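You operate a simulated robot arm through the tools that you are given. There is no shell and no other tool.

Carry out the task below with a simulated robot arm. There is one attempt and no reset: what you move stays moved.

## Task
Close down the long table: cover the glaze, wipe the smear, lock the press plate, pad in the drawer.
Fine: shut the drawer. Where these are worked on the way, their far stop is far enough and under half their travel is too little: drawer of the long table. What is to be rubbed or washed off counts as gone when no trace of it is left.
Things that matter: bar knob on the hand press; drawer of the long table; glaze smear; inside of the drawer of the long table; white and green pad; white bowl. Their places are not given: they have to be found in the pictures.

Only the result counts: the job must be done as asked and must still hold three seconds after the hand-in. Knocking over, shifting, dropping, spilling or breaking anything else fails it. A push-on lid holds only when it is set on centred and level and pressed home; a screw cap is set on level and turned clockwise until tight.

## Robot
A 7-joint arm with a three-finger gripper, fixed in place. Base frame: the origin is at the foot of the arm, x ahead of it, y to its left, z up; the work surface is at about z = 0.83. Lengths are in m, angles in degrees, forces in N, time in s.
Its first joint turns from -166.0 to 166.0 degrees. Payload 2.69 kg.
The tool frame sits at the grasp point between the pads (the TCP): z along the fingers, y along the line on which they close. The tips reach 0.03 m beyond it. Largest opening 0.128 m; the body of the gripper starts 0.117 m behind the TCP.
Orientation is that of the tool frame in the base frame, as a unit quaternion [x, y, z, w]. With the fingers straight down and closing along the base's y, the tool's x points along the base's -x, its y along +y and its z along -z.

## Interface
- The arm moves only by the tool apply_moves. Its argument "commands" is a list of rows, each a list of 3 entries, a list of its own where there are three numbers: the shift along the tool's x, y, z in mm, then the turn, a rotation vector about the tool's x, y, z in degrees, then the finger opening in mm, from 0 to 128. In form: [[[dx, dy, dz], [wx, wy, wz], jaw], ...]. A call has 1 to 20 rows; each row shifts and turns the commanded pose from where the row before left it, along the tool's axes as they then stand. A row lasts 0.2 s, in which the tool goes at most 0.05 m and 8.6 degrees; a call with a longer step from one row to the next is refused whole, and so is a gripper value outside its range. Where a pose cannot be reached the arm comes as near as it can. A force on the tool above 70 N (or 10 N above the force at the start of the call, whichever is more), or a blocked arm, ends the call early, and 0.2 s more pass. Each finger halts on what it meets, pressing with about 26 N; the grip force reading is that of the motor and also rises with nothing between the fingers. The clock runs only during rows and for 0.2 s after the last one: add rows that do not move to give the fingers time. It gives the time, the measured TCP pose, the force on the tool (base axes), the opening and the grip force at its end, in the units of the frame above (readings bear some noise), with the torque about the TCP (base axes, N m) and any sound that the robot's microphone picked up.
- Cameras (640 x 400 px; columns grow to the right, rows downward): "scene" is fixed at [0.0497, -0.5008, 1.5652]; the picture's right is [0.88, -0.47, 0.00], its down [-0.26, -0.50, -0.83] and it looks along [0.39, 0.73, -0.56] (base axes); focal length 328 px, centre (320, 200). "wrist" rides on the gripper at [0.058, 0.054, -0.131] in the tool frame; the picture's right is [-0.68, 0.74, 0.00], its down [-0.62, -0.57, -0.55] and it looks along [-0.40, -0.37, 0.84] (tool axes); focal length 234 px, centre (320, 200).
- capture(camera): a new picture of that camera. No time passes.
- lift_body(by): slides the trunk up (or, below 0, down) by that many m; the arm rides with it, the base frame stays. It gives what a move gives, with no picture.
- locate(camera, pixels): for up to 12 pixels [column, row] of the newest picture of that camera ("zoom" is the newest enlarged one), the place [x, y, z] in the base frame of the surface seen there, good to about 0.003 m. No time passes.
- zoom(camera, box): a new picture of the part [left, top, right, bottom] of that camera's present view, enlarged. No time passes.
- hand_in(): hands the job in; it is judged then, once.

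Open the gripper and draw the arm clear of the work before you hand the job in, unless the task says otherwise.

The tools are called after "Emit:" by a JSON object that holds its "name" and its "arguments". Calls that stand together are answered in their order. apply_moves: Moves the arm, as the interface text tells. Its arguments: {"type":"object","properties":{"commands":{"type":"array","items":{"type":"array"}}},"required":["commands"]} The other tools are called the same way: lift_body (by) slides the trunk up or down; capture (camera) takes a picture; locate (camera, pixels) gives the place of the surface under pixels of a picture; zoom (camera, box) takes an enlarged picture of a part of a camera's view; hand_in () hands the job in.

At the start:

```text
clock: 0.0
tcp_pos: [0.3299, 0.7126, 1.1868]
orientation: [0.001, 1.0, 0.001, 0.0]
wrist_force: [0.9, -0.1, -0.8]
torque: [0.0, 0.02, 0.0]
finger_gap: 0.128
grip_force: 0.0
trunk travel left (down, up): [-0.15, 0.2]
```

scene: 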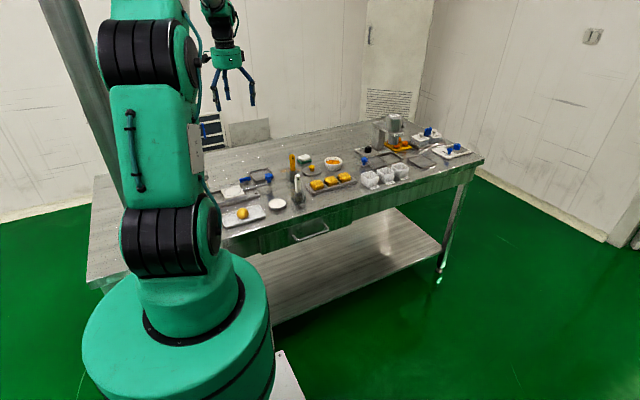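
wrist: 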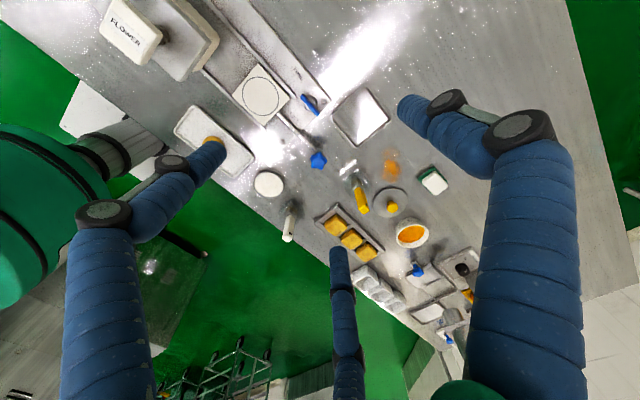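

I start by enlarging the pictures: the table spans about columns 90–480, rows 115–290 in the scene view; the wrist view shows it from above.

Emit:
{"name": "zoom", "arguments": {"camera": "scene", "box": [200, 130, 360, 250]}}

Emit:
{"name": "zoom", "arguments": {"camera": "scene", "box": [340, 100, 490, 200]}}

Emit:
{"name": "zoom", "arguments": {"camera": "wrist", "box": [90, 0, 330, 150]}}

Emit:
{"name": "zoom", "arguments": {"camera": "wrist", "box": [240, 100, 480, 250]}}

Emit:
{"name": "zoom", "arguments": {"camera": "wrist", "box": [320, 220, 500, 380]}}

```text
3.33 times, centred on (280, 190) of scene
```

zoom: 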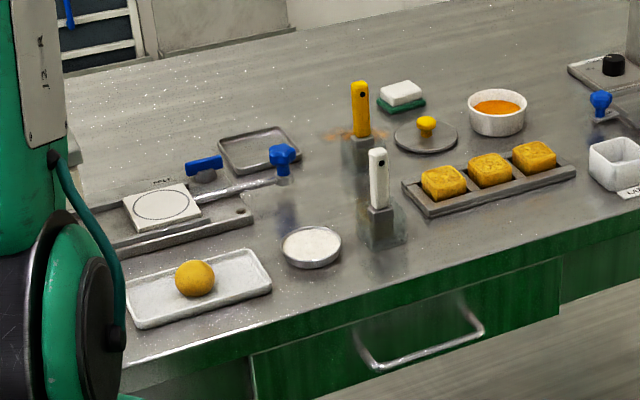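

```text
4.00 times, centred on (415, 150) of scene
```

zoom: 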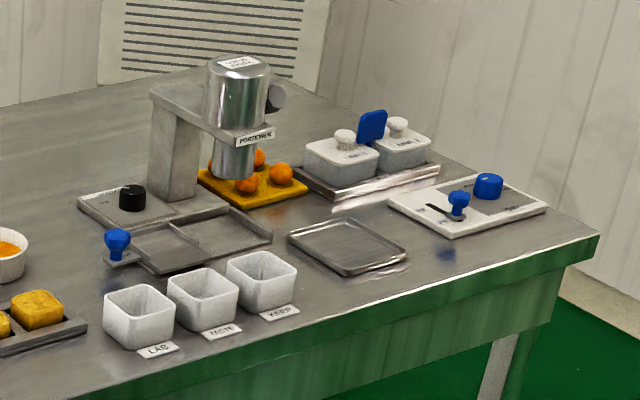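

```text
2.67 times, centred on (210, 75) of wrist
```

zoom: 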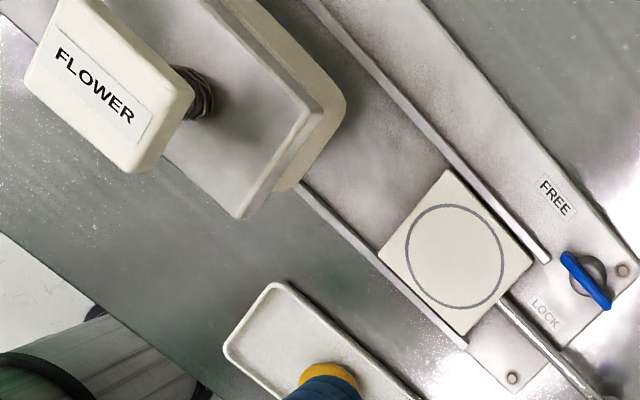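

```text
2.67 times, centred on (360, 175) of wrist
```

zoom: 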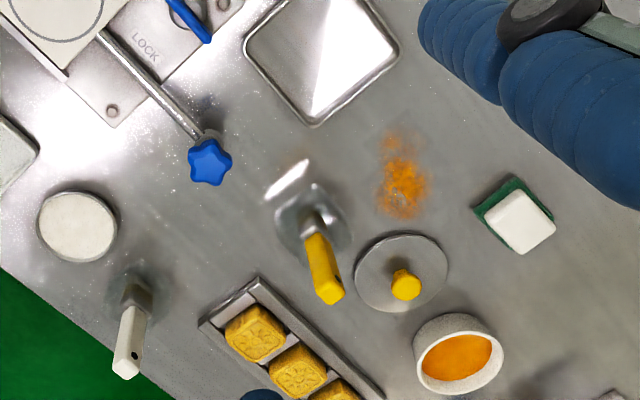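

```text
2.50 times, centred on (410, 300) of wrist
```

zoom: 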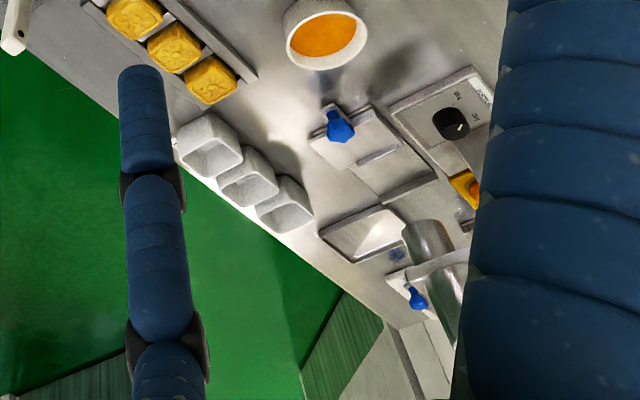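

The zooms show the lidless bowl of orange glaze, the lid with a yellow knob, the orange smear, the pad, the blue bar knob at FREE/LOCK and the drawer handle. I locate the key points in the scene view first.

Emit:
{"name": "locate", "arguments": {"camera": "scene", "pixels": [[334, 160], [306, 161], [301, 158], [306, 163], [250, 178], [251, 172], [291, 238], [316, 233], [328, 221], [265, 237], [338, 207], [285, 164]]}}

Emit:
{"name": "locate", "arguments": {"camera": "wrist", "pixels": [[411, 234], [392, 207], [374, 204], [390, 166], [433, 183], [309, 103], [262, 94], [320, 160], [268, 184], [290, 226], [361, 195], [350, 236]]}}

```text
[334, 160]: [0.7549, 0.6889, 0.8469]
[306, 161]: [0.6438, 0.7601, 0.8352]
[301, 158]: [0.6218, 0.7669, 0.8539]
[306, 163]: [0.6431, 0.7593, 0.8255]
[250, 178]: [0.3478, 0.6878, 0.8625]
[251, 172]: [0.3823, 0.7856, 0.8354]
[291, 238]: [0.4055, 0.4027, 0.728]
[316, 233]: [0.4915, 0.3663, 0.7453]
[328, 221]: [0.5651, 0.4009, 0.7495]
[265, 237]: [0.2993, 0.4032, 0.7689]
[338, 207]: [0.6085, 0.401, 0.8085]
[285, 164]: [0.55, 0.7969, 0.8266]
```

```text
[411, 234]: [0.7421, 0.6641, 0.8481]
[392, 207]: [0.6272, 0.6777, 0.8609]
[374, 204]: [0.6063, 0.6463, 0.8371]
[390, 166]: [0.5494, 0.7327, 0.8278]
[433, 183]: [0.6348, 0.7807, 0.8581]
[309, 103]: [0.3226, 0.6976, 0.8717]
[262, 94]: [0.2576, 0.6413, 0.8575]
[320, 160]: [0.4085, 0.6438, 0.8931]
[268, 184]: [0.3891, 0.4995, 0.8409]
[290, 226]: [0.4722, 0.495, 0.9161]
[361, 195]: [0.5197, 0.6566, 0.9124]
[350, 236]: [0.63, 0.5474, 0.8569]
```

Table surface is at z≈0.827, the front at y≈0.40, drawer handle near (0.49, 0.366, 0.745). I enlarge the bar knob, drawer, bowl and lid areas for detail.

Emit:
{"name": "zoom", "arguments": {"camera": "scene", "box": [250, 205, 350, 260]}}

Emit:
{"name": "zoom", "arguments": {"camera": "wrist", "box": [270, 70, 350, 130]}}

Emit:
{"name": "zoom", "arguments": {"camera": "wrist", "box": [340, 140, 460, 260]}}

Emit:
{"name": "zoom", "arguments": {"camera": "wrist", "box": [60, 0, 320, 120]}}

```text
6.40 times, centred on (300, 232) of scene
```

zoom: 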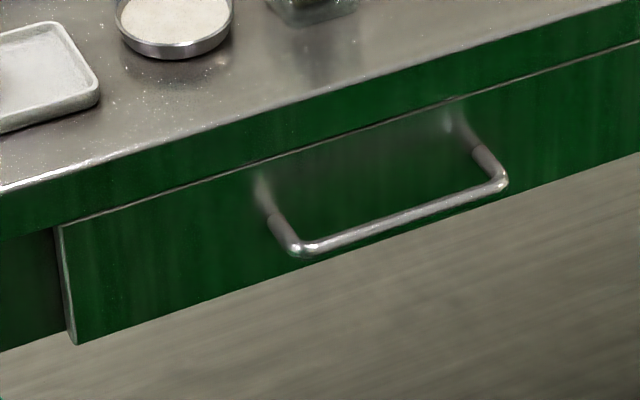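

```text
6.67 times, centred on (310, 100) of wrist
```

zoom: 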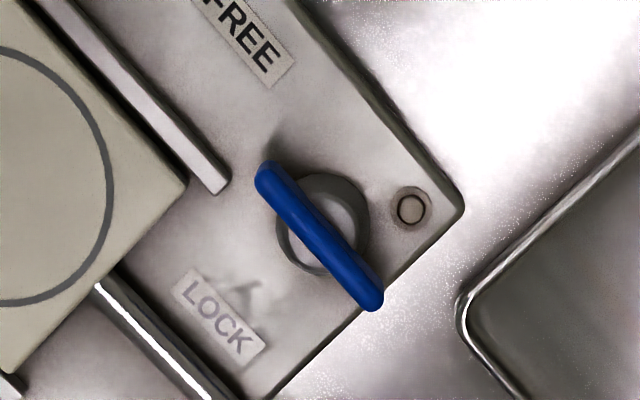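

```text
3.33 times, centred on (400, 200) of wrist
```

zoom: 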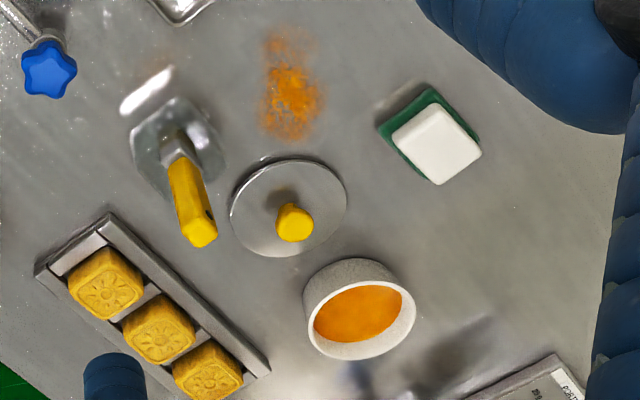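

```text
2.46 times, centred on (190, 60) of wrist
```

zoom: 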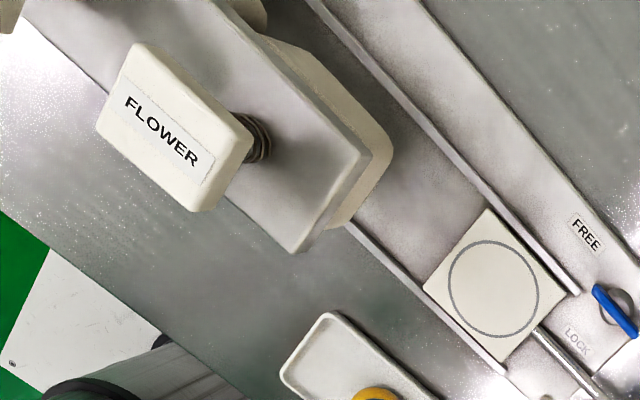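

The bar lies along x (toward FREE), LOCK is on its −y side, and the drawer has a bow handle. I look at the gripper itself and get pad, lid and bowl edge points.

Emit:
{"name": "zoom", "arguments": {"camera": "scene", "box": [190, 0, 270, 120]}}

Emit:
{"name": "zoom", "arguments": {"camera": "wrist", "box": [360, 150, 460, 250]}}

```text
3.33 times, centred on (230, 60) of scene
```

zoom: 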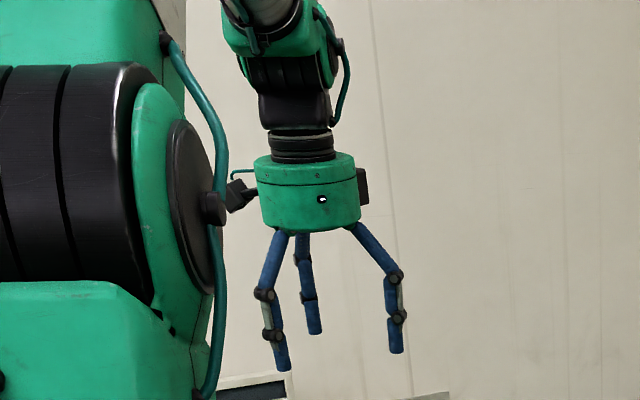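

```text
4.00 times, centred on (410, 200) of wrist
```

zoom: 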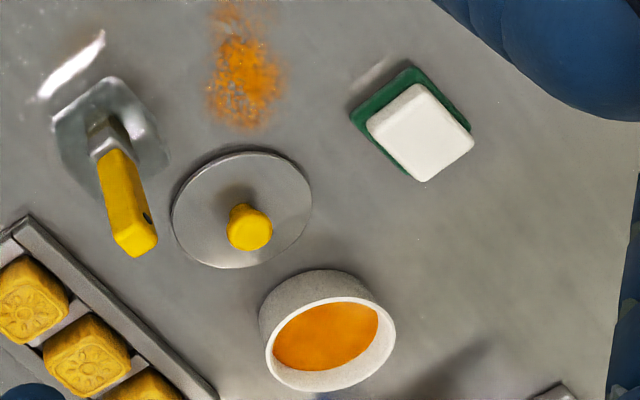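

The hand looks three-fingered (two on −y, one on +y), which differs from the stated two-finger geometry, so I close it in free air at 20 mm to see how the fingers move.

Emit:
{"name": "apply_moves", "arguments": {"commands": [[[0, 0, 0], [0, 0, 0], 40], [[0, 0, 0], [0, 0, 0], 40], [[0, 0, 0], [0, 0, 0], 40]]}}

Emit:
{"name": "capture", "arguments": {"camera": "wrist"}}

Emit:
{"name": "zoom", "arguments": {"camera": "scene", "box": [190, 0, 270, 120]}}

```text
clock: 0.8
tcp_pos: [0.3294, 0.713, 1.1879]
orientation: [-0.001, 1.0, 0.0, 0.0]
wrist_force: [-0.6, -0.6, 0.4]
torque: [-0.03, 0.03, -0.01]
finger_gap: 0.0398
grip_force: 0.1
trunk travel left (down, up): [-0.15, 0.2]
```

```text
taken
```

wrist: 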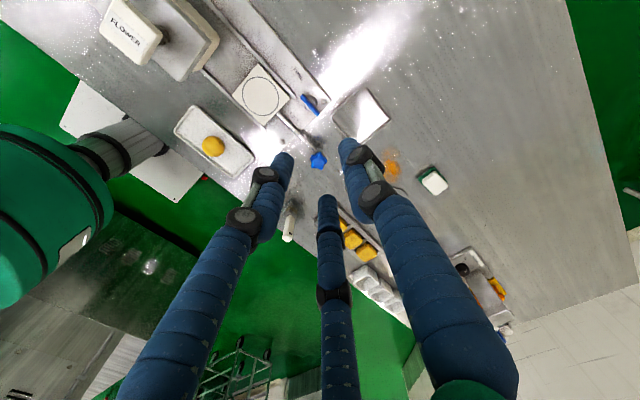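

```text
3.33 times, centred on (230, 60) of scene
```

zoom: 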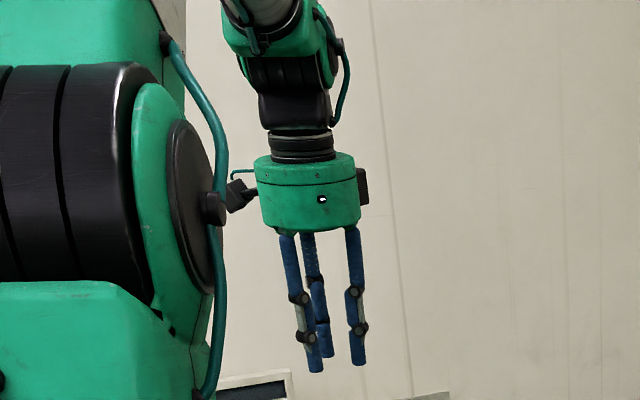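

The three visual fingers close radially around the TCP (projected at about (319,192)), so the grasp point is as stated. I move above the pad/smear/lid area for a closer look.

Emit:
{"name": "apply_moves", "arguments": {"commands": [[[-34, 4, 14], [0, 0, 0], 128], [[-34, 4, 14], [0, 0, 0], 128], [[-34, 4, 14], [0, 0, 0], 128], [[-34, 4, 14], [0, 0, 0], 128], [[-34, 4, 14], [0, 0, 0], 128], [[-34, 4, 14], [0, 0, 0], 128], [[-34, 4, 14], [0, 0, 0], 128], [[-34, 4, 14], [0, 0, 0], 128], [[0, 0, 0], [0, 0, 0], 128]]}}

Emit:
{"name": "capture", "arguments": {"camera": "wrist"}}

Emit:
{"name": "capture", "arguments": {"camera": "scene"}}

```text
clock: 2.8
tcp_pos: [0.6015, 0.7459, 1.0761]
orientation: [0.001, 1.0, 0.0, 0.001]
wrist_force: [0.9, -1.1, -1.1]
torque: [0.02, 0.02, 0.0]
finger_gap: 0.1277
grip_force: 0.0
trunk travel left (down, up): [-0.15, 0.2]
```

```text
taken
```

wrist: 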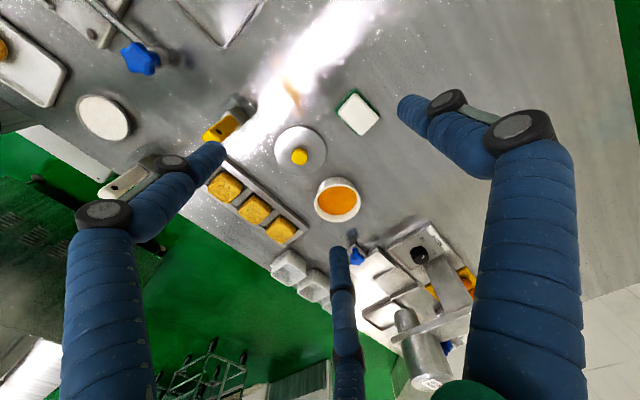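

```text
taken
```

scene: 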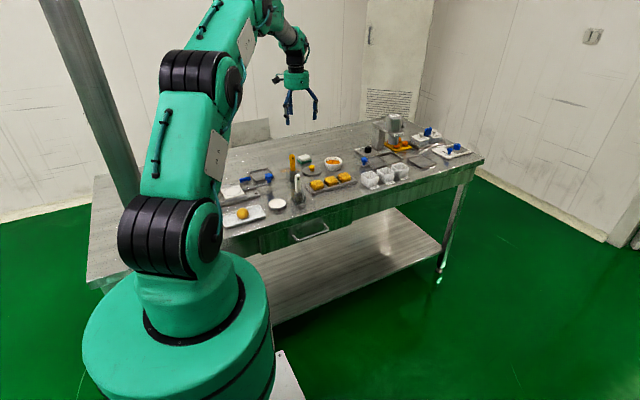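

The pad sits near (358,112), lid at (299,150) and bowl at (338,199) in the wrist picture. I enlarge this area to locate the edges.

Emit:
{"name": "zoom", "arguments": {"camera": "wrist", "box": [260, 70, 400, 240]}}

Emit:
{"name": "zoom", "arguments": {"camera": "wrist", "box": [320, 75, 400, 145]}}

```text
2.35 times, centred on (330, 155) of wrist
```

zoom: 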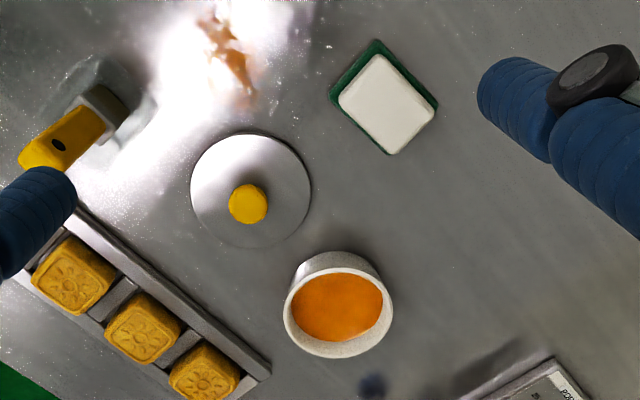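

```text
5.71 times, centred on (360, 110) of wrist
```

zoom: 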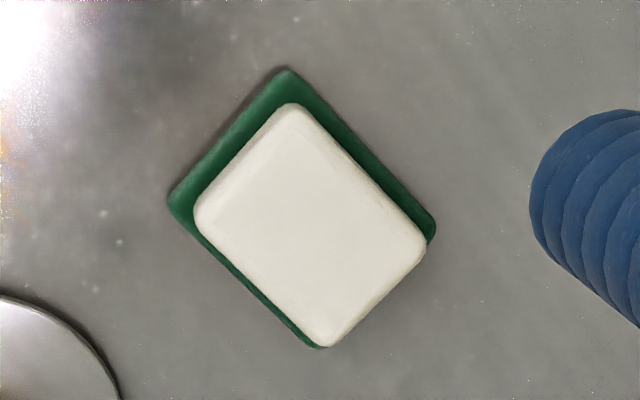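

Emit:
{"name": "locate", "arguments": {"camera": "zoom", "pixels": [[294, 112], [203, 205], [325, 338], [415, 245], [285, 75], [175, 198], [310, 225], [430, 222], [318, 345], [240, 130], [60, 60]]}}

Emit:
{"name": "locate", "arguments": {"camera": "wrist", "pixels": [[299, 156], [285, 128], [276, 165], [326, 140], [300, 173], [318, 210], [338, 220], [358, 198], [335, 180], [338, 200], [286, 80], [295, 105]]}}

```text
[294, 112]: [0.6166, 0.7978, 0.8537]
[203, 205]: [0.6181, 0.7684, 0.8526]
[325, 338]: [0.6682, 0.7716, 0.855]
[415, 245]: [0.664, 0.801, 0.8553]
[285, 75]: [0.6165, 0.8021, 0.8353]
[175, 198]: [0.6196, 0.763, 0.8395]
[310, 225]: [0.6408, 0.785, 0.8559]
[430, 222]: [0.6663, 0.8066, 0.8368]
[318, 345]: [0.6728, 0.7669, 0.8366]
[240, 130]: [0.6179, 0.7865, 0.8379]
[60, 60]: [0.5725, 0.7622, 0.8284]
```

```text
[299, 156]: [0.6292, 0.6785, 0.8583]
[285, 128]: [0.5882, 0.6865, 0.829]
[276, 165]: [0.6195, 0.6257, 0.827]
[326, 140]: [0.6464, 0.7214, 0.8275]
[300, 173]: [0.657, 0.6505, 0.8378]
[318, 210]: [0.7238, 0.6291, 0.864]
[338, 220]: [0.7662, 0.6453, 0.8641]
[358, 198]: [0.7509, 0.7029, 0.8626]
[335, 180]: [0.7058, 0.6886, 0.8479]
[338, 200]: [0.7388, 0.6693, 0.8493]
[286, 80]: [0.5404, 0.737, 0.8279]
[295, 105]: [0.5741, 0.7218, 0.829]
```

The pad's white block is about 50 × 30 mm, centred near (0.642, 0.785), top at 0.855. I now get lid/bowl geometry and the drawer handle from enlarged views.

Emit:
{"name": "zoom", "arguments": {"camera": "scene", "box": [250, 205, 350, 260]}}

Emit:
{"name": "locate", "arguments": {"camera": "zoom", "pixels": [[305, 246], [400, 215], [497, 182], [270, 215], [475, 148], [75, 335], [62, 232], [630, 150], [635, 45], [340, 160], [300, 130], [350, 270]]}}

Emit:
{"name": "zoom", "arguments": {"camera": "wrist", "box": [265, 115, 335, 185]}}

```text
6.40 times, centred on (300, 232) of scene
```

zoom: 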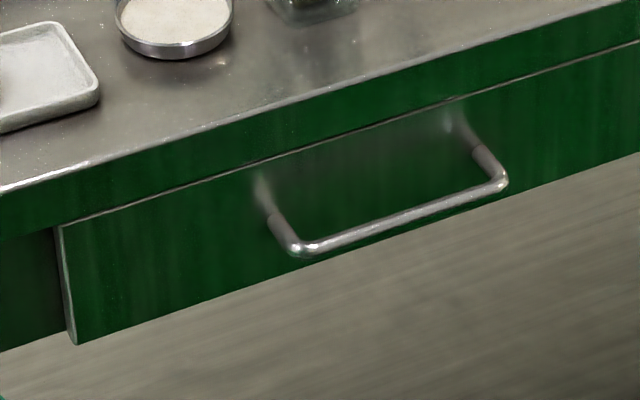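

```text
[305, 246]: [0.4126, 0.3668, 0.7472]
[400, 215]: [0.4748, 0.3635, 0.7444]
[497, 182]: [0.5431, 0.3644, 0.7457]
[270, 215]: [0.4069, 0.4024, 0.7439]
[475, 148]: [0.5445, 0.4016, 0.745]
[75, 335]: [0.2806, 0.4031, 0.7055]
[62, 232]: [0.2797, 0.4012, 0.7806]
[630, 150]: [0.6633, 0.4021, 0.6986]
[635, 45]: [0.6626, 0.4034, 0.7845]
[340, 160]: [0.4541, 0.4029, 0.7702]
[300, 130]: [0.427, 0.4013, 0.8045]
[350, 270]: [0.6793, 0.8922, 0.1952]
```

```text
5.71 times, centred on (300, 150) of wrist
```

zoom: 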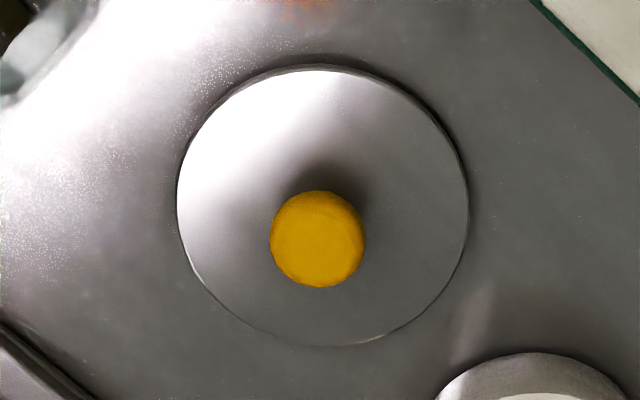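

Handle bar runs x≈0.41–0.543 at y≈0.366, z≈0.745, drawer face at y≈0.402. I move high over to the handle first, then check before descending.

Emit:
{"name": "apply_moves", "arguments": {"commands": [[[12.4, -37.9, 0], [0, 0, 0], 34], [[12.4, -37.9, 0], [0, 0, 0], 34], [[12.4, -37.9, 0], [0, 0, 0], 34], [[12.4, -37.9, 0], [0, 0, 0], 34], [[12.4, -37.9, 0], [0, 0, 0], 34], [[12.4, -37.9, 0], [0, 0, 0], 34], [[12.4, -37.9, 0], [0, 0, 0], 34], [[12.4, -37.9, 0], [0, 0, 0], 34], [[12.4, -37.9, 0], [0, 0, 0], 34], [[12.4, -37.9, 0], [0, 0, 0], 34], [[0, 0, 30], [0, 0, 0], 34], [[0, 0, 30], [0, 0, 0], 34], [[0, 0, 0], [0, 0, 0], 34]]}}

Emit:
{"name": "capture", "arguments": {"camera": "wrist"}}

Emit:
{"name": "capture", "arguments": {"camera": "scene"}}

```text
clock: 5.6
tcp_pos: [0.4801, 0.3663, 1.0138]
orientation: [0.001, 1.0, 0.0, 0.0]
wrist_force: [0.1, 0.5, 0.1]
torque: [-0.02, 0.02, 0.01]
finger_gap: 0.034
grip_force: 0.1
trunk travel left (down, up): [-0.15, 0.2]
```

```text
taken
```

wrist: 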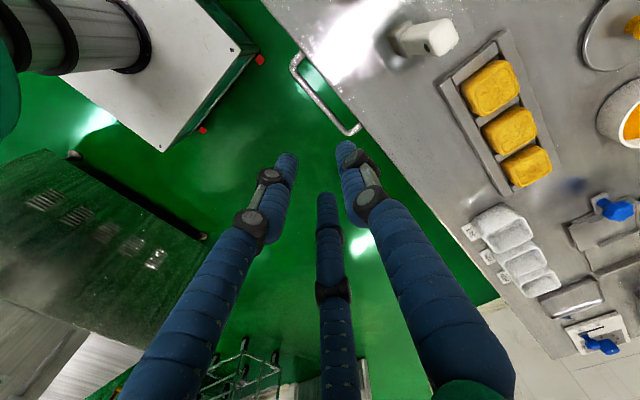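

```text
taken
```

scene: 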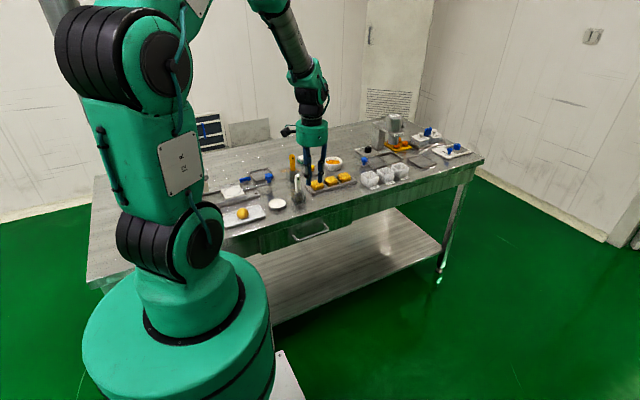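

The handle is visible in the wrist picture from about (297,62) to (355,130). I enlarge and locate it before descending.

Emit:
{"name": "zoom", "arguments": {"camera": "wrist", "box": [280, 40, 380, 140]}}

Emit:
{"name": "locate", "arguments": {"camera": "wrist", "pixels": [[313, 93], [325, 107], [340, 123], [293, 66], [302, 54], [361, 129], [345, 100], [425, 37], [420, 48], [400, 35]]}}

```text
4.00 times, centred on (330, 90) of wrist
```

zoom: 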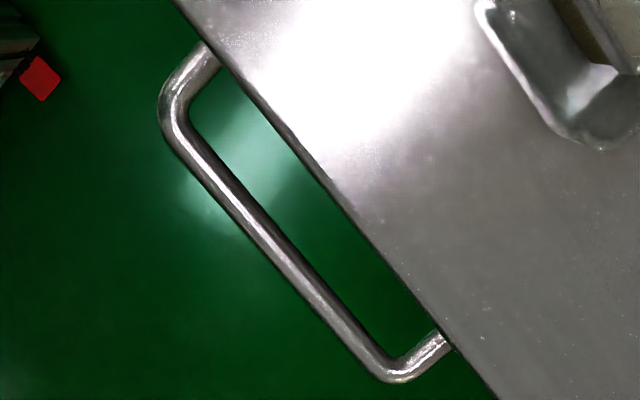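

```text
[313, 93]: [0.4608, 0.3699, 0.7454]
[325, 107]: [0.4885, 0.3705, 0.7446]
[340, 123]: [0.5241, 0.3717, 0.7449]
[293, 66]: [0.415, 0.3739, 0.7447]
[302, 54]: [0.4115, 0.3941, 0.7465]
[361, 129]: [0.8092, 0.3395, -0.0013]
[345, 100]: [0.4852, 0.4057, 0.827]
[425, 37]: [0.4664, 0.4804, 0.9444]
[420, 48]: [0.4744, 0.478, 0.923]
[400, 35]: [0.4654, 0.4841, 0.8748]
```

Bar centre is at y≈0.368, z≈0.742, and the fingers at 34 mm straddle it with about 8 mm clearance to the table edge. I descend with the fingers around the bar.

Emit:
{"name": "apply_moves", "arguments": {"commands": [[[0, 0, 40], [0, 0, 0], 34], [[0, 0, 40], [0, 0, 0], 34], [[0, 0, 40], [0, 0, 0], 34], [[0, 0, 40], [0, 0, 0], 34], [[0, 0, 30], [0, 0, 0], 34], [[0, 0, 30], [0, 0, 0], 34], [[0, 0, 25], [0, 0, 0], 34], [[0, 0, 25], [0, 0, 0], 34], [[0, 0, 0], [0, 0, 0], 34]]}}

Emit:
{"name": "capture", "arguments": {"camera": "wrist"}}

Emit:
{"name": "zoom", "arguments": {"camera": "scene", "box": [240, 150, 380, 260]}}

```text
clock: 6.7
tcp_pos: [0.4783, 0.3706, 0.8602]
orientation: [-0.002, 1.0, 0.001, 0.001]
wrist_force: [-9.7, 0.1, 13.0]
torque: [0.42, 0.27, 0.38]
finger_gap: 0.0332
grip_force: 0.1
trunk travel left (down, up): [-0.15, 0.2]
stopped in row 5: the force on the tool passed its limit at 113 N (the readings are from after the stop); the commanded pose is now the measured one
```

```text
taken
```

wrist: 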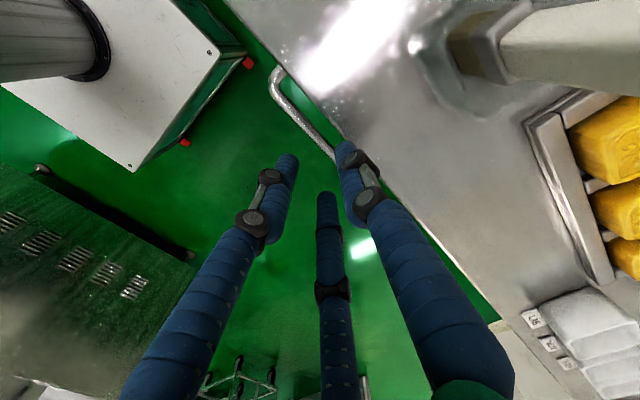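

```text
3.64 times, centred on (310, 205) of scene
```

zoom: 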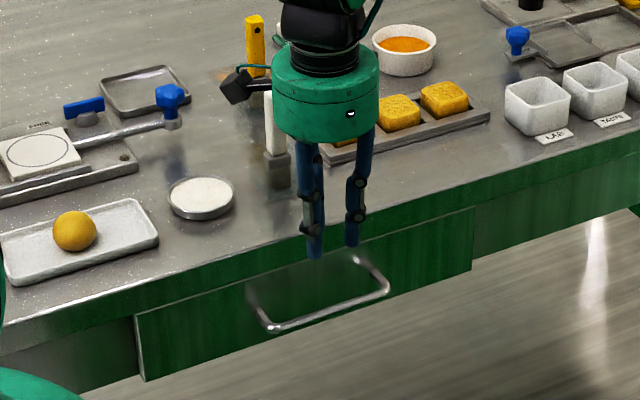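

The stop came with tips at z≈0.83; the torque puts the contact about 35 mm on the +y side, so the +y finger (thicker than stated, roughly 20 mm as drawn) hit the table's front edge. I back up and away, then measure the finger thickness.

Emit:
{"name": "apply_moves", "arguments": {"commands": [[[0, 0, -30], [0, 0, 0], 34], [[0, -30, -20], [0, 0, 0], 34], [[0, -20, 0], [0, 0, 0], 34], [[0, 0, 0], [0, 0, 0], 34]]}}

Emit:
{"name": "capture", "arguments": {"camera": "wrist"}}

Emit:
{"name": "zoom", "arguments": {"camera": "wrist", "box": [260, 130, 400, 230]}}

Emit:
{"name": "zoom", "arguments": {"camera": "scene", "box": [260, 130, 360, 260]}}

```text
clock: 7.7
tcp_pos: [0.4779, 0.3212, 0.9098]
orientation: [-0.001, 1.0, 0.002, 0.001]
wrist_force: [0.3, 0.5, -0.5]
torque: [0.05, 0.02, 0.03]
finger_gap: 0.0341
grip_force: 0.1
trunk travel left (down, up): [-0.15, 0.2]
```

```text
taken
```

wrist: 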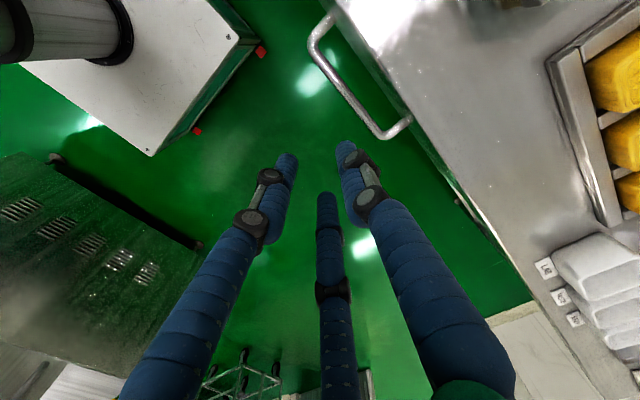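

```text
4.00 times, centred on (330, 180) of wrist
```

zoom: 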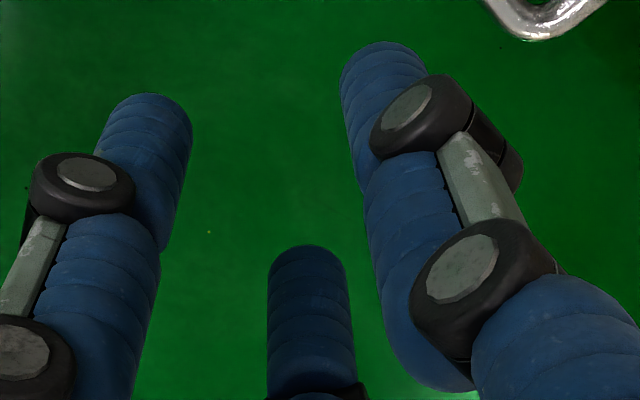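

```text
3.08 times, centred on (310, 195) of scene
```

zoom: 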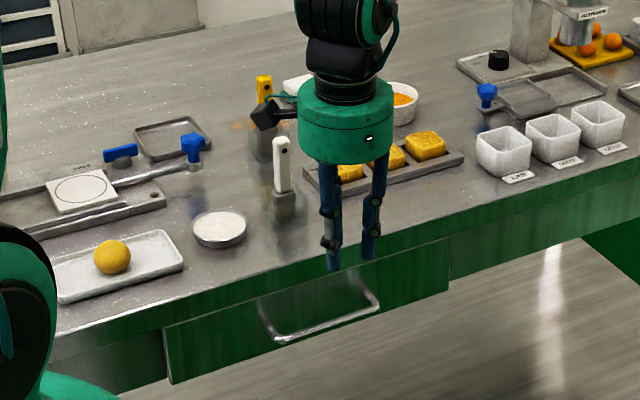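

I locate points on the finger tips to learn their true positions and thickness.

Emit:
{"name": "locate", "arguments": {"camera": "wrist", "pixels": [[347, 150], [352, 142], [365, 147], [358, 160], [381, 178], [362, 190], [290, 158], [305, 165], [298, 175], [330, 196], [336, 205], [345, 215]]}}

Emit:
{"name": "locate", "arguments": {"camera": "scene", "pixels": [[368, 217], [369, 213], [378, 212], [383, 195], [369, 195], [384, 180]]}}

```text
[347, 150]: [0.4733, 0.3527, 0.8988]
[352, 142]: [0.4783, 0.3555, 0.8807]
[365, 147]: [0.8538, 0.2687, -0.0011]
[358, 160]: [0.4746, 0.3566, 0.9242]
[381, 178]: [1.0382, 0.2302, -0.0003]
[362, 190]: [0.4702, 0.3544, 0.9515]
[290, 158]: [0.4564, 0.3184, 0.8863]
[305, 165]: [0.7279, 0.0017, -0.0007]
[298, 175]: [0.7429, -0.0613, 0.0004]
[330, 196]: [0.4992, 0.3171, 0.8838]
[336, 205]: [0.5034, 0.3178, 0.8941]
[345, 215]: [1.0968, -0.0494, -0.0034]
```

```text
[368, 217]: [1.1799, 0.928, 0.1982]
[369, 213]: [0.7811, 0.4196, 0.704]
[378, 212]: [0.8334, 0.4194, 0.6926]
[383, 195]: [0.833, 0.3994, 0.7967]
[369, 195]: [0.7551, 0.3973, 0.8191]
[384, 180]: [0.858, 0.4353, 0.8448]
```

The +y finger spans about 17–37 mm from the axis (20 mm thick as drawn). I fully close in free air to see what the gap reads and how the fingers look.

Emit:
{"name": "apply_moves", "arguments": {"commands": [[[0, 0, 0], [0, 0, 0], 0], [[0, 0, 0], [0, 0, 0], 0], [[0, 0, 0], [0, 0, 0], 0]]}}

Emit:
{"name": "zoom", "arguments": {"camera": "wrist", "box": [250, 120, 410, 240]}}

```text
clock: 8.5
tcp_pos: [0.4783, 0.3212, 0.9082]
orientation: [0.0, 1.0, 0.001, 0.001]
wrist_force: [0.1, 0.0, 0.6]
torque: [0.02, -0.01, 0.04]
finger_gap: 0.0024
grip_force: 26.5
trunk travel left (down, up): [-0.15, 0.2]
```

```text
3.33 times, centred on (330, 180) of wrist
```

zoom: 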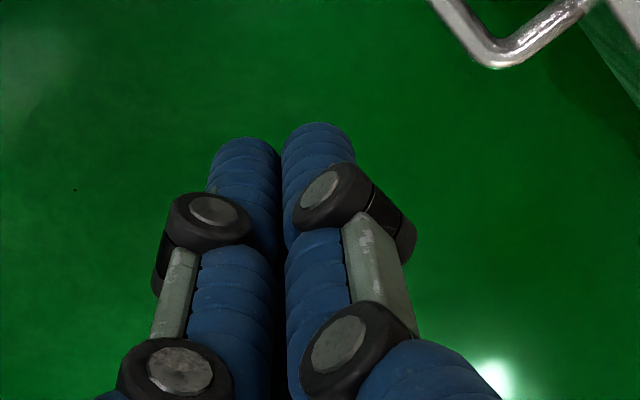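

Closed gap reads 2.4 mm, matching three 16 mm round fingers touching, so I treat the hand as a three-jaw radial gripper. I'll hook the handle with the single +y finger, tilting the tool 20° so it clears the table edge: first lower in front of the table and tilt.

Emit:
{"name": "apply_moves", "arguments": {"commands": [[[0, 0, -5], [0, 0, 0], 34], [[0, 0, 20], [-6.667, 0, 0], 34], [[0, 0, 20], [-6.667, 0, 0], 34], [[0, 0, 0], [-6.667, 0, 0], 34], [[0, 0, 0], [0, 0, 0], 34], [[0, 0, 0], [0, 0, 0], 34]]}}

Emit:
{"name": "capture", "arguments": {"camera": "wrist"}}

```text
clock: 9.9
tcp_pos: [0.4787, 0.3239, 0.8727]
orientation: [-0.001, 0.985, 0.175, 0.001]
wrist_force: [-0.8, 0.2, 0.1]
torque: [0.0, 0.0, 0.01]
finger_gap: 0.0338
grip_force: 0.1
trunk travel left (down, up): [-0.15, 0.2]
```

```text
taken
```

wrist: 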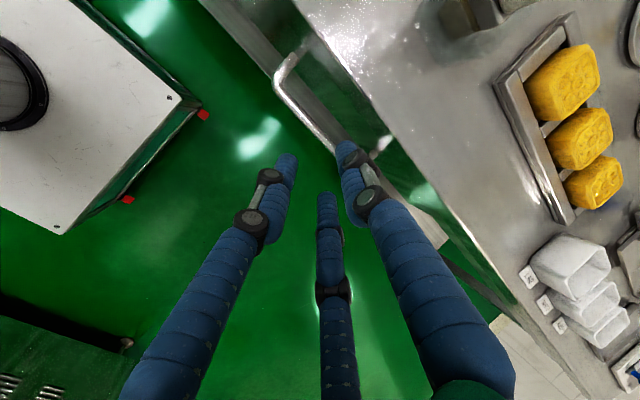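

Tilt is as intended (z axis ≈ (0, 0.345, −0.94)). I shift −10.5 mm along tool y and then advance 122 mm along the fingers so that the +y finger goes behind the bar.

Emit:
{"name": "apply_moves", "arguments": {"commands": [[[0, -10.5, 0], [0, 0, 0], 34], [[0, 0, 25], [0, 0, 0], 34], [[0, 0, 25], [0, 0, 0], 34], [[0, 0, 20], [0, 0, 0], 34], [[0, 0, 15], [0, 0, 0], 34], [[0, 0, 0], [0, 0, 0], 34]]}}

Emit:
{"name": "capture", "arguments": {"camera": "wrist"}}

Emit:
{"name": "zoom", "arguments": {"camera": "scene", "box": [250, 170, 370, 260]}}

```text
clock: 11.3
tcp_pos: [0.4786, 0.3434, 0.79]
orientation: [0.0, 0.984, 0.175, 0.001]
wrist_force: [0.4, 1.0, 1.1]
torque: [0.04, -0.01, -0.01]
finger_gap: 0.0343
grip_force: 0.1
trunk travel left (down, up): [-0.15, 0.2]
```

```text
taken
```

wrist: 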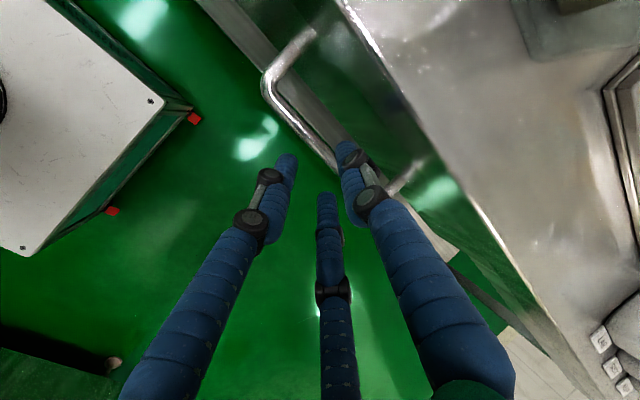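

```text
4.44 times, centred on (310, 215) of scene
```

zoom: 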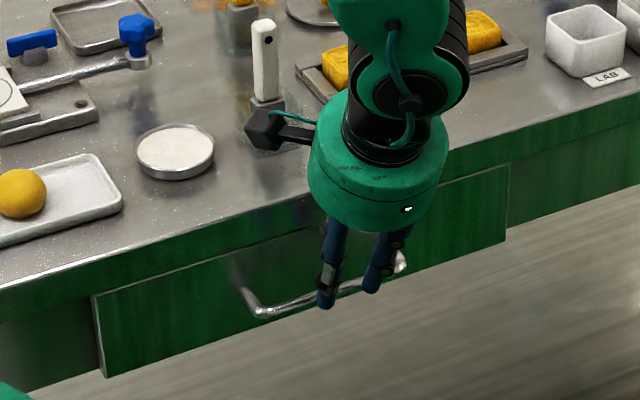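

The tip of the +y finger is about 23 mm above the bar's level and aims behind it. I advance the remaining ~37 mm in small steps.

Emit:
{"name": "apply_moves", "arguments": {"commands": [[[0, 0, 10], [0, 0, 0], 34], [[0, 0, 10], [0, 0, 0], 34], [[0, 0, 9], [0, 0, 0], 34], [[0, 0, 8], [0, 0, 0], 34], [[0, 0, 0], [0, 0, 0], 34]]}}

Emit:
{"name": "capture", "arguments": {"camera": "wrist"}}

Emit:
{"name": "zoom", "arguments": {"camera": "scene", "box": [250, 170, 370, 260]}}

```text
clock: 12.5
tcp_pos: [0.4789, 0.3554, 0.7563]
orientation: [0.0, 0.985, 0.174, 0.001]
wrist_force: [-0.6, 1.0, 0.6]
torque: [-0.04, 0.01, -0.04]
finger_gap: 0.0339
grip_force: 0.2
trunk travel left (down, up): [-0.15, 0.2]
```

```text
taken
```

wrist: 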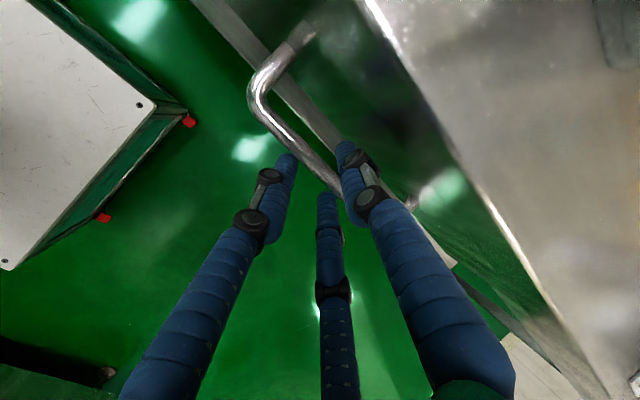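

```text
4.44 times, centred on (310, 215) of scene
```

zoom: 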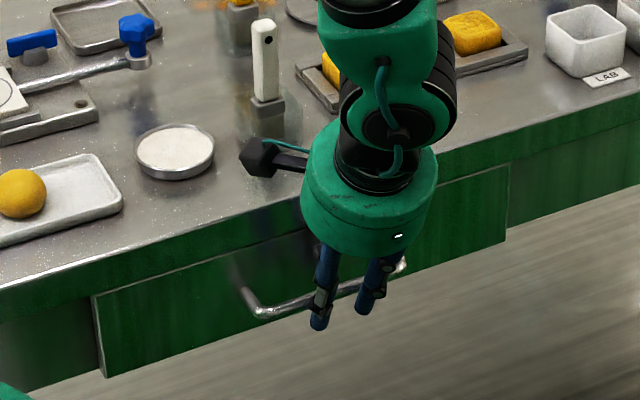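

The finger is behind the bar with no contact force. I close slightly to trap the bar and pull in −y in small rows.

Emit:
{"name": "apply_moves", "arguments": {"commands": [[[0, 0, 0], [0, 0, 0], 22], [[0, -9.4, -3.42], [0, 0, 0], 22], [[0, -9.4, -3.42], [0, 0, 0], 22], [[0, -14.1, -5.13], [0, 0, 0], 22], [[0, -14.1, -5.13], [0, 0, 0], 22], [[0, -14.1, -5.13], [0, 0, 0], 22], [[0, 0, 0], [0, 0, 0], 22]]}}

Emit:
{"name": "zoom", "arguments": {"camera": "scene", "box": [230, 160, 370, 265]}}

```text
clock: 14.1
tcp_pos: [0.4769, 0.2898, 0.7544]
orientation: [0.0, 0.985, 0.175, 0.0]
wrist_force: [-0.8, 0.1, 0.1]
torque: [0.04, -0.03, 0.01]
finger_gap: 0.022
grip_force: 0.0
trunk travel left (down, up): [-0.15, 0.2]
```

```text
3.81 times, centred on (300, 212) of scene
```

zoom: 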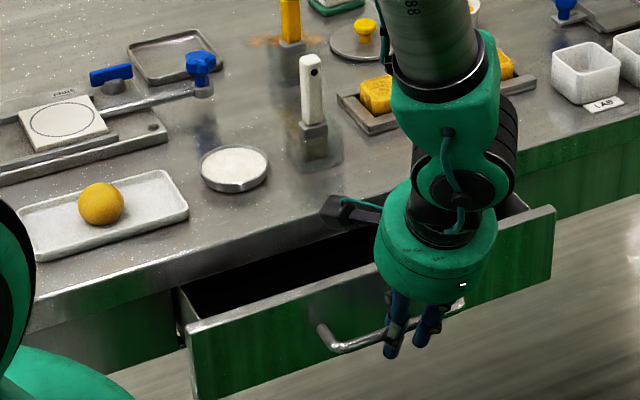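

The drawer is open about 60 mm and moves freely. Before pulling further, I check where the white cabinet near the base stands relative to the drawer's path.

Emit:
{"name": "capture", "arguments": {"camera": "wrist"}}

Emit:
{"name": "capture", "arguments": {"camera": "scene"}}

```text
taken
```

wrist: 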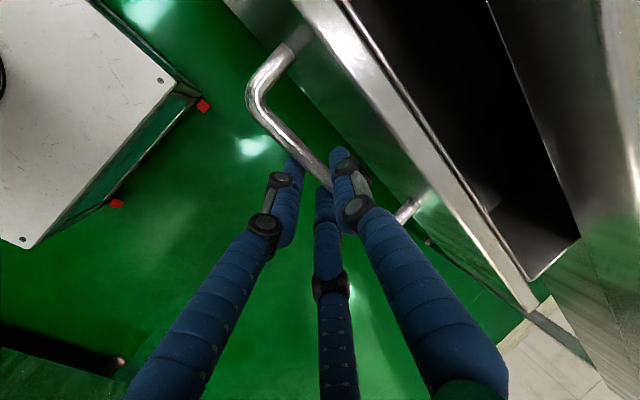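

```text
taken
```

scene: 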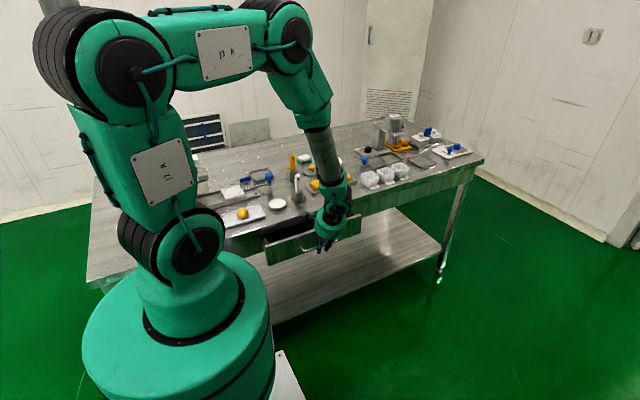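

Emit:
{"name": "locate", "arguments": {"camera": "wrist", "pixels": [[170, 85], [30, 245], [118, 200], [200, 104], [380, 95], [440, 160], [420, 120]]}}

Emit:
{"name": "locate", "arguments": {"camera": "scene", "pixels": [[270, 300], [240, 258], [290, 372], [264, 262]]}}

```text
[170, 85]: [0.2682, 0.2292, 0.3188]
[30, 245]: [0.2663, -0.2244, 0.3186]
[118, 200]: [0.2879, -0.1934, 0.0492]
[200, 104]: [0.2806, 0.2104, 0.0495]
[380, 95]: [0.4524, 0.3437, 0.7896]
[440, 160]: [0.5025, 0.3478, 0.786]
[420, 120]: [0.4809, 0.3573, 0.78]
```

```text
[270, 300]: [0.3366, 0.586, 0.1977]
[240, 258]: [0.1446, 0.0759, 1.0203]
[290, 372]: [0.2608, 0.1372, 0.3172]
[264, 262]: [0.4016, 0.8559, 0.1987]
```

The cabinet top is at z≈0.32 and the robot column's radius is ~0.17, so the drawer path is clear. I pull on in −y.

Emit:
{"name": "apply_moves", "arguments": {"commands": [[[0, -18.8, -6.84], [0, 0, 0], 22], [[0, -18.8, -6.84], [0, 0, 0], 22], [[0, -18.8, -6.84], [0, 0, 0], 22], [[0, -18.8, -6.84], [0, 0, 0], 22], [[0, -14.1, -5.13], [0, 0, 0], 22], [[0, -14.1, -5.13], [0, 0, 0], 22], [[0, 0, 0], [0, 0, 0], 22]]}}

Emit:
{"name": "capture", "arguments": {"camera": "scene"}}

Emit:
{"name": "capture", "arguments": {"camera": "wrist"}}

```text
clock: 15.7
tcp_pos: [0.479, 0.1804, 0.7544]
orientation: [0.0, 0.984, 0.176, 0.001]
wrist_force: [-0.3, -0.5, 0.9]
torque: [0.01, 0.01, 0.02]
finger_gap: 0.0221
grip_force: 0.0
trunk travel left (down, up): [-0.15, 0.2]
```

```text
taken
```

scene: 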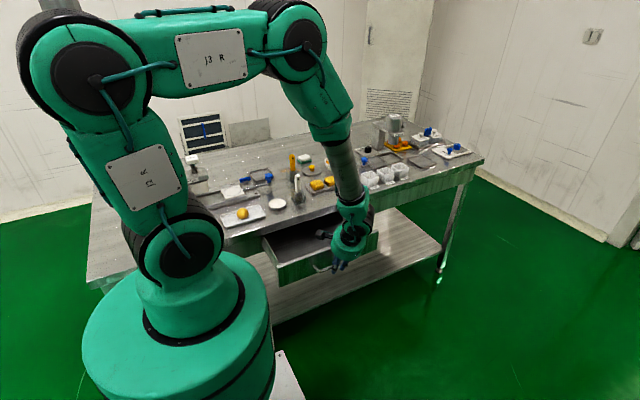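

```text
taken
```

wrist: 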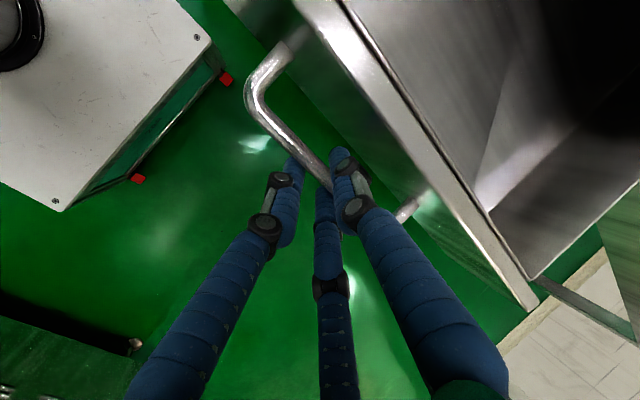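

Drawer is open ~170 mm with no stop yet. I pull further in smaller rows, watching the force.

Emit:
{"name": "apply_moves", "arguments": {"commands": [[[0, -14.1, -5.13], [0, 0, 0], 22], [[0, -14.1, -5.13], [0, 0, 0], 22], [[0, -14.1, -5.13], [0, 0, 0], 22], [[0, -14.1, -5.13], [0, 0, 0], 22], [[0, -9.4, -3.42], [0, 0, 0], 22], [[0, -9.4, -3.42], [0, 0, 0], 22], [[0, 0, 0], [0, 0, 0], 22]]}}

Emit:
{"name": "capture", "arguments": {"camera": "scene"}}

Emit:
{"name": "capture", "arguments": {"camera": "wrist"}}

```text
clock: 17.3
tcp_pos: [0.4778, 0.1009, 0.7546]
orientation: [-0.001, 0.984, 0.176, 0.001]
wrist_force: [-0.2, -0.2, 1.0]
torque: [0.0, -0.04, 0.02]
finger_gap: 0.0223
grip_force: 0.7
trunk travel left (down, up): [-0.15, 0.2]
```

```text
taken
```

scene: 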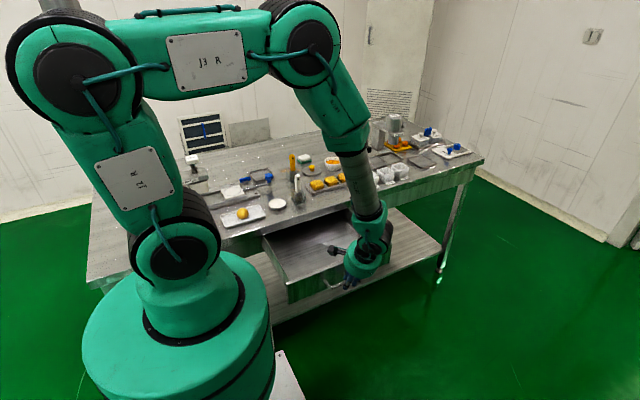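

```text
taken
```

wrist: 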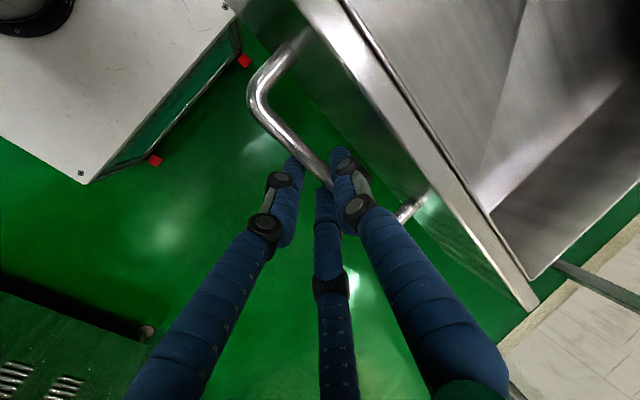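

Open ~250 mm, still free. I check the drawer's inside with an enlarged view and locate its floor and walls.

Emit:
{"name": "zoom", "arguments": {"camera": "scene", "box": [240, 200, 400, 310]}}

Emit:
{"name": "locate", "arguments": {"camera": "scene", "pixels": [[275, 240], [290, 250], [310, 245], [320, 228], [300, 262], [320, 262], [298, 285], [340, 285]]}}

Emit:
{"name": "locate", "arguments": {"camera": "wrist", "pixels": [[450, 60], [560, 60], [600, 100], [540, 220], [500, 215], [530, 285], [400, 110], [480, 180], [635, 95]]}}

```text
3.64 times, centred on (320, 255) of scene
```

zoom: 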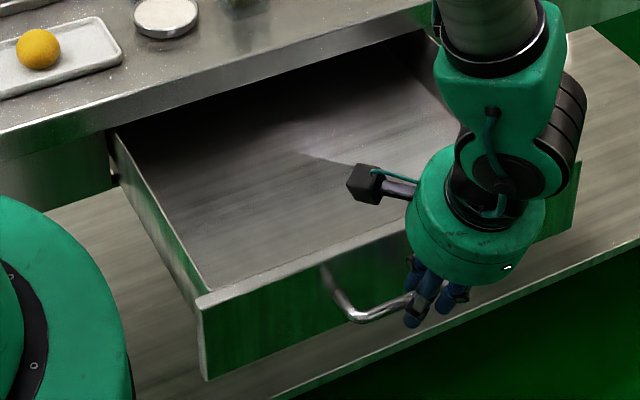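

```text
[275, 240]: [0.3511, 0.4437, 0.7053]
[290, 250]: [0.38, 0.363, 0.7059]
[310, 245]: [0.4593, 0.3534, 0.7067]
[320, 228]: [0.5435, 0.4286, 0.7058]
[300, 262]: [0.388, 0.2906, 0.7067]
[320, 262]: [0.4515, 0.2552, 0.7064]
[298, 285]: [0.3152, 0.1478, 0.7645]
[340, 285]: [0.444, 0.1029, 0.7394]
```

```text
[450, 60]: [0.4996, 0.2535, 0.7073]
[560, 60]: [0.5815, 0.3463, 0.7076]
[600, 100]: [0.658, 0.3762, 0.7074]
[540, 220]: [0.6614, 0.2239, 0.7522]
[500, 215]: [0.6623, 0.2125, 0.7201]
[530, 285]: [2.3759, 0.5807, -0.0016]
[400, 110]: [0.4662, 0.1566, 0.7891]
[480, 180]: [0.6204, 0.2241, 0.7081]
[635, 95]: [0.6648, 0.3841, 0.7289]
```

Drawer floor is at z≈0.7065, inner x 0.29–0.66, empty. I pull another 40 mm gently to be well past half travel.

Emit:
{"name": "apply_moves", "arguments": {"commands": [[[0, -7.52, -2.74], [0, 0, 0], 22], [[0, -7.52, -2.74], [0, 0, 0], 22], [[0, -7.52, -2.74], [0, 0, 0], 22], [[0, -7.52, -2.74], [0, 0, 0], 22], [[0, -7.52, -2.74], [0, 0, 0], 22], [[0, 0, 0], [0, 0, 0], 22]]}}

Emit:
{"name": "capture", "arguments": {"camera": "wrist"}}

```text
clock: 18.7
tcp_pos: [0.4796, 0.061, 0.7535]
orientation: [0.0, 0.985, 0.174, 0.001]
wrist_force: [-1.1, 0.6, 0.0]
torque: [0.02, -0.03, 0.02]
finger_gap: 0.0226
grip_force: 0.0
trunk travel left (down, up): [-0.15, 0.2]
```

```text
taken
```

wrist: 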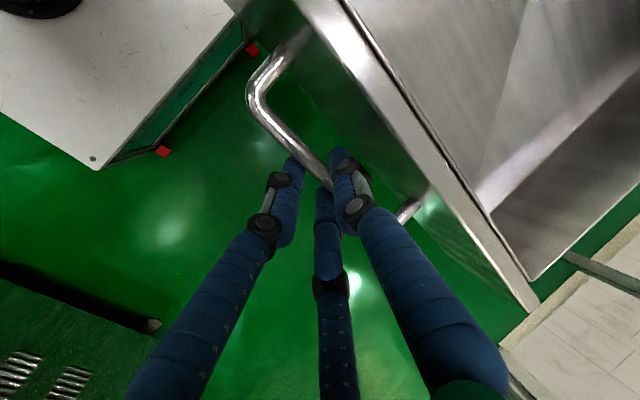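

Drawer is open ~295 mm. I open the fingers, withdraw along their axis, untilt and rise to about z=1.05.

Emit:
{"name": "apply_moves", "arguments": {"commands": [[[0, 0, 0], [0, 0, 0], 34], [[0, 0, 0], [0, 0, 0], 34], [[0, 0, -15], [0, 0, 0], 34], [[0, 0, -30], [0, 0, 0], 34], [[0, 0, -40], [0, 0, 0], 34], [[0, 0, -40], [0, 0, 0], 34], [[0, 0, -40], [6.667, 0, 0], 34], [[0, 0, -40], [6.667, 0, 0], 34], [[0, 0, -40], [6.667, 0, 0], 34], [[0, 0, -40], [0, 0, 0], 34], [[0, 0, 0], [0, 0, 0], 34]]}}

Emit:
{"name": "capture", "arguments": {"camera": "scene"}}

```text
clock: 21.1
tcp_pos: [0.4782, -0.0099, 1.0279]
orientation: [0.0, 1.0, 0.001, 0.0]
wrist_force: [0.0, 0.9, 0.2]
torque: [0.0, -0.08, -0.01]
finger_gap: 0.034
grip_force: 0.0
trunk travel left (down, up): [-0.15, 0.2]
```

```text
taken
```

scene: 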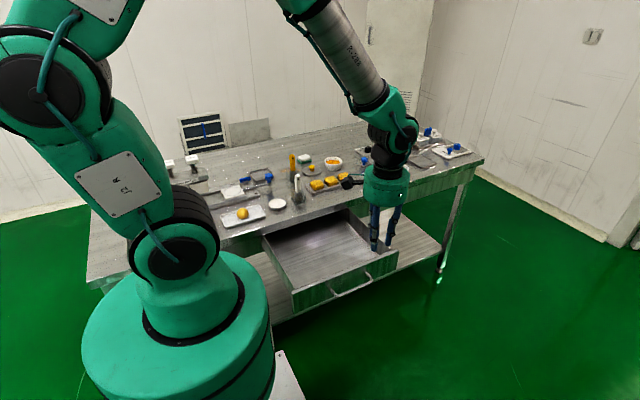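

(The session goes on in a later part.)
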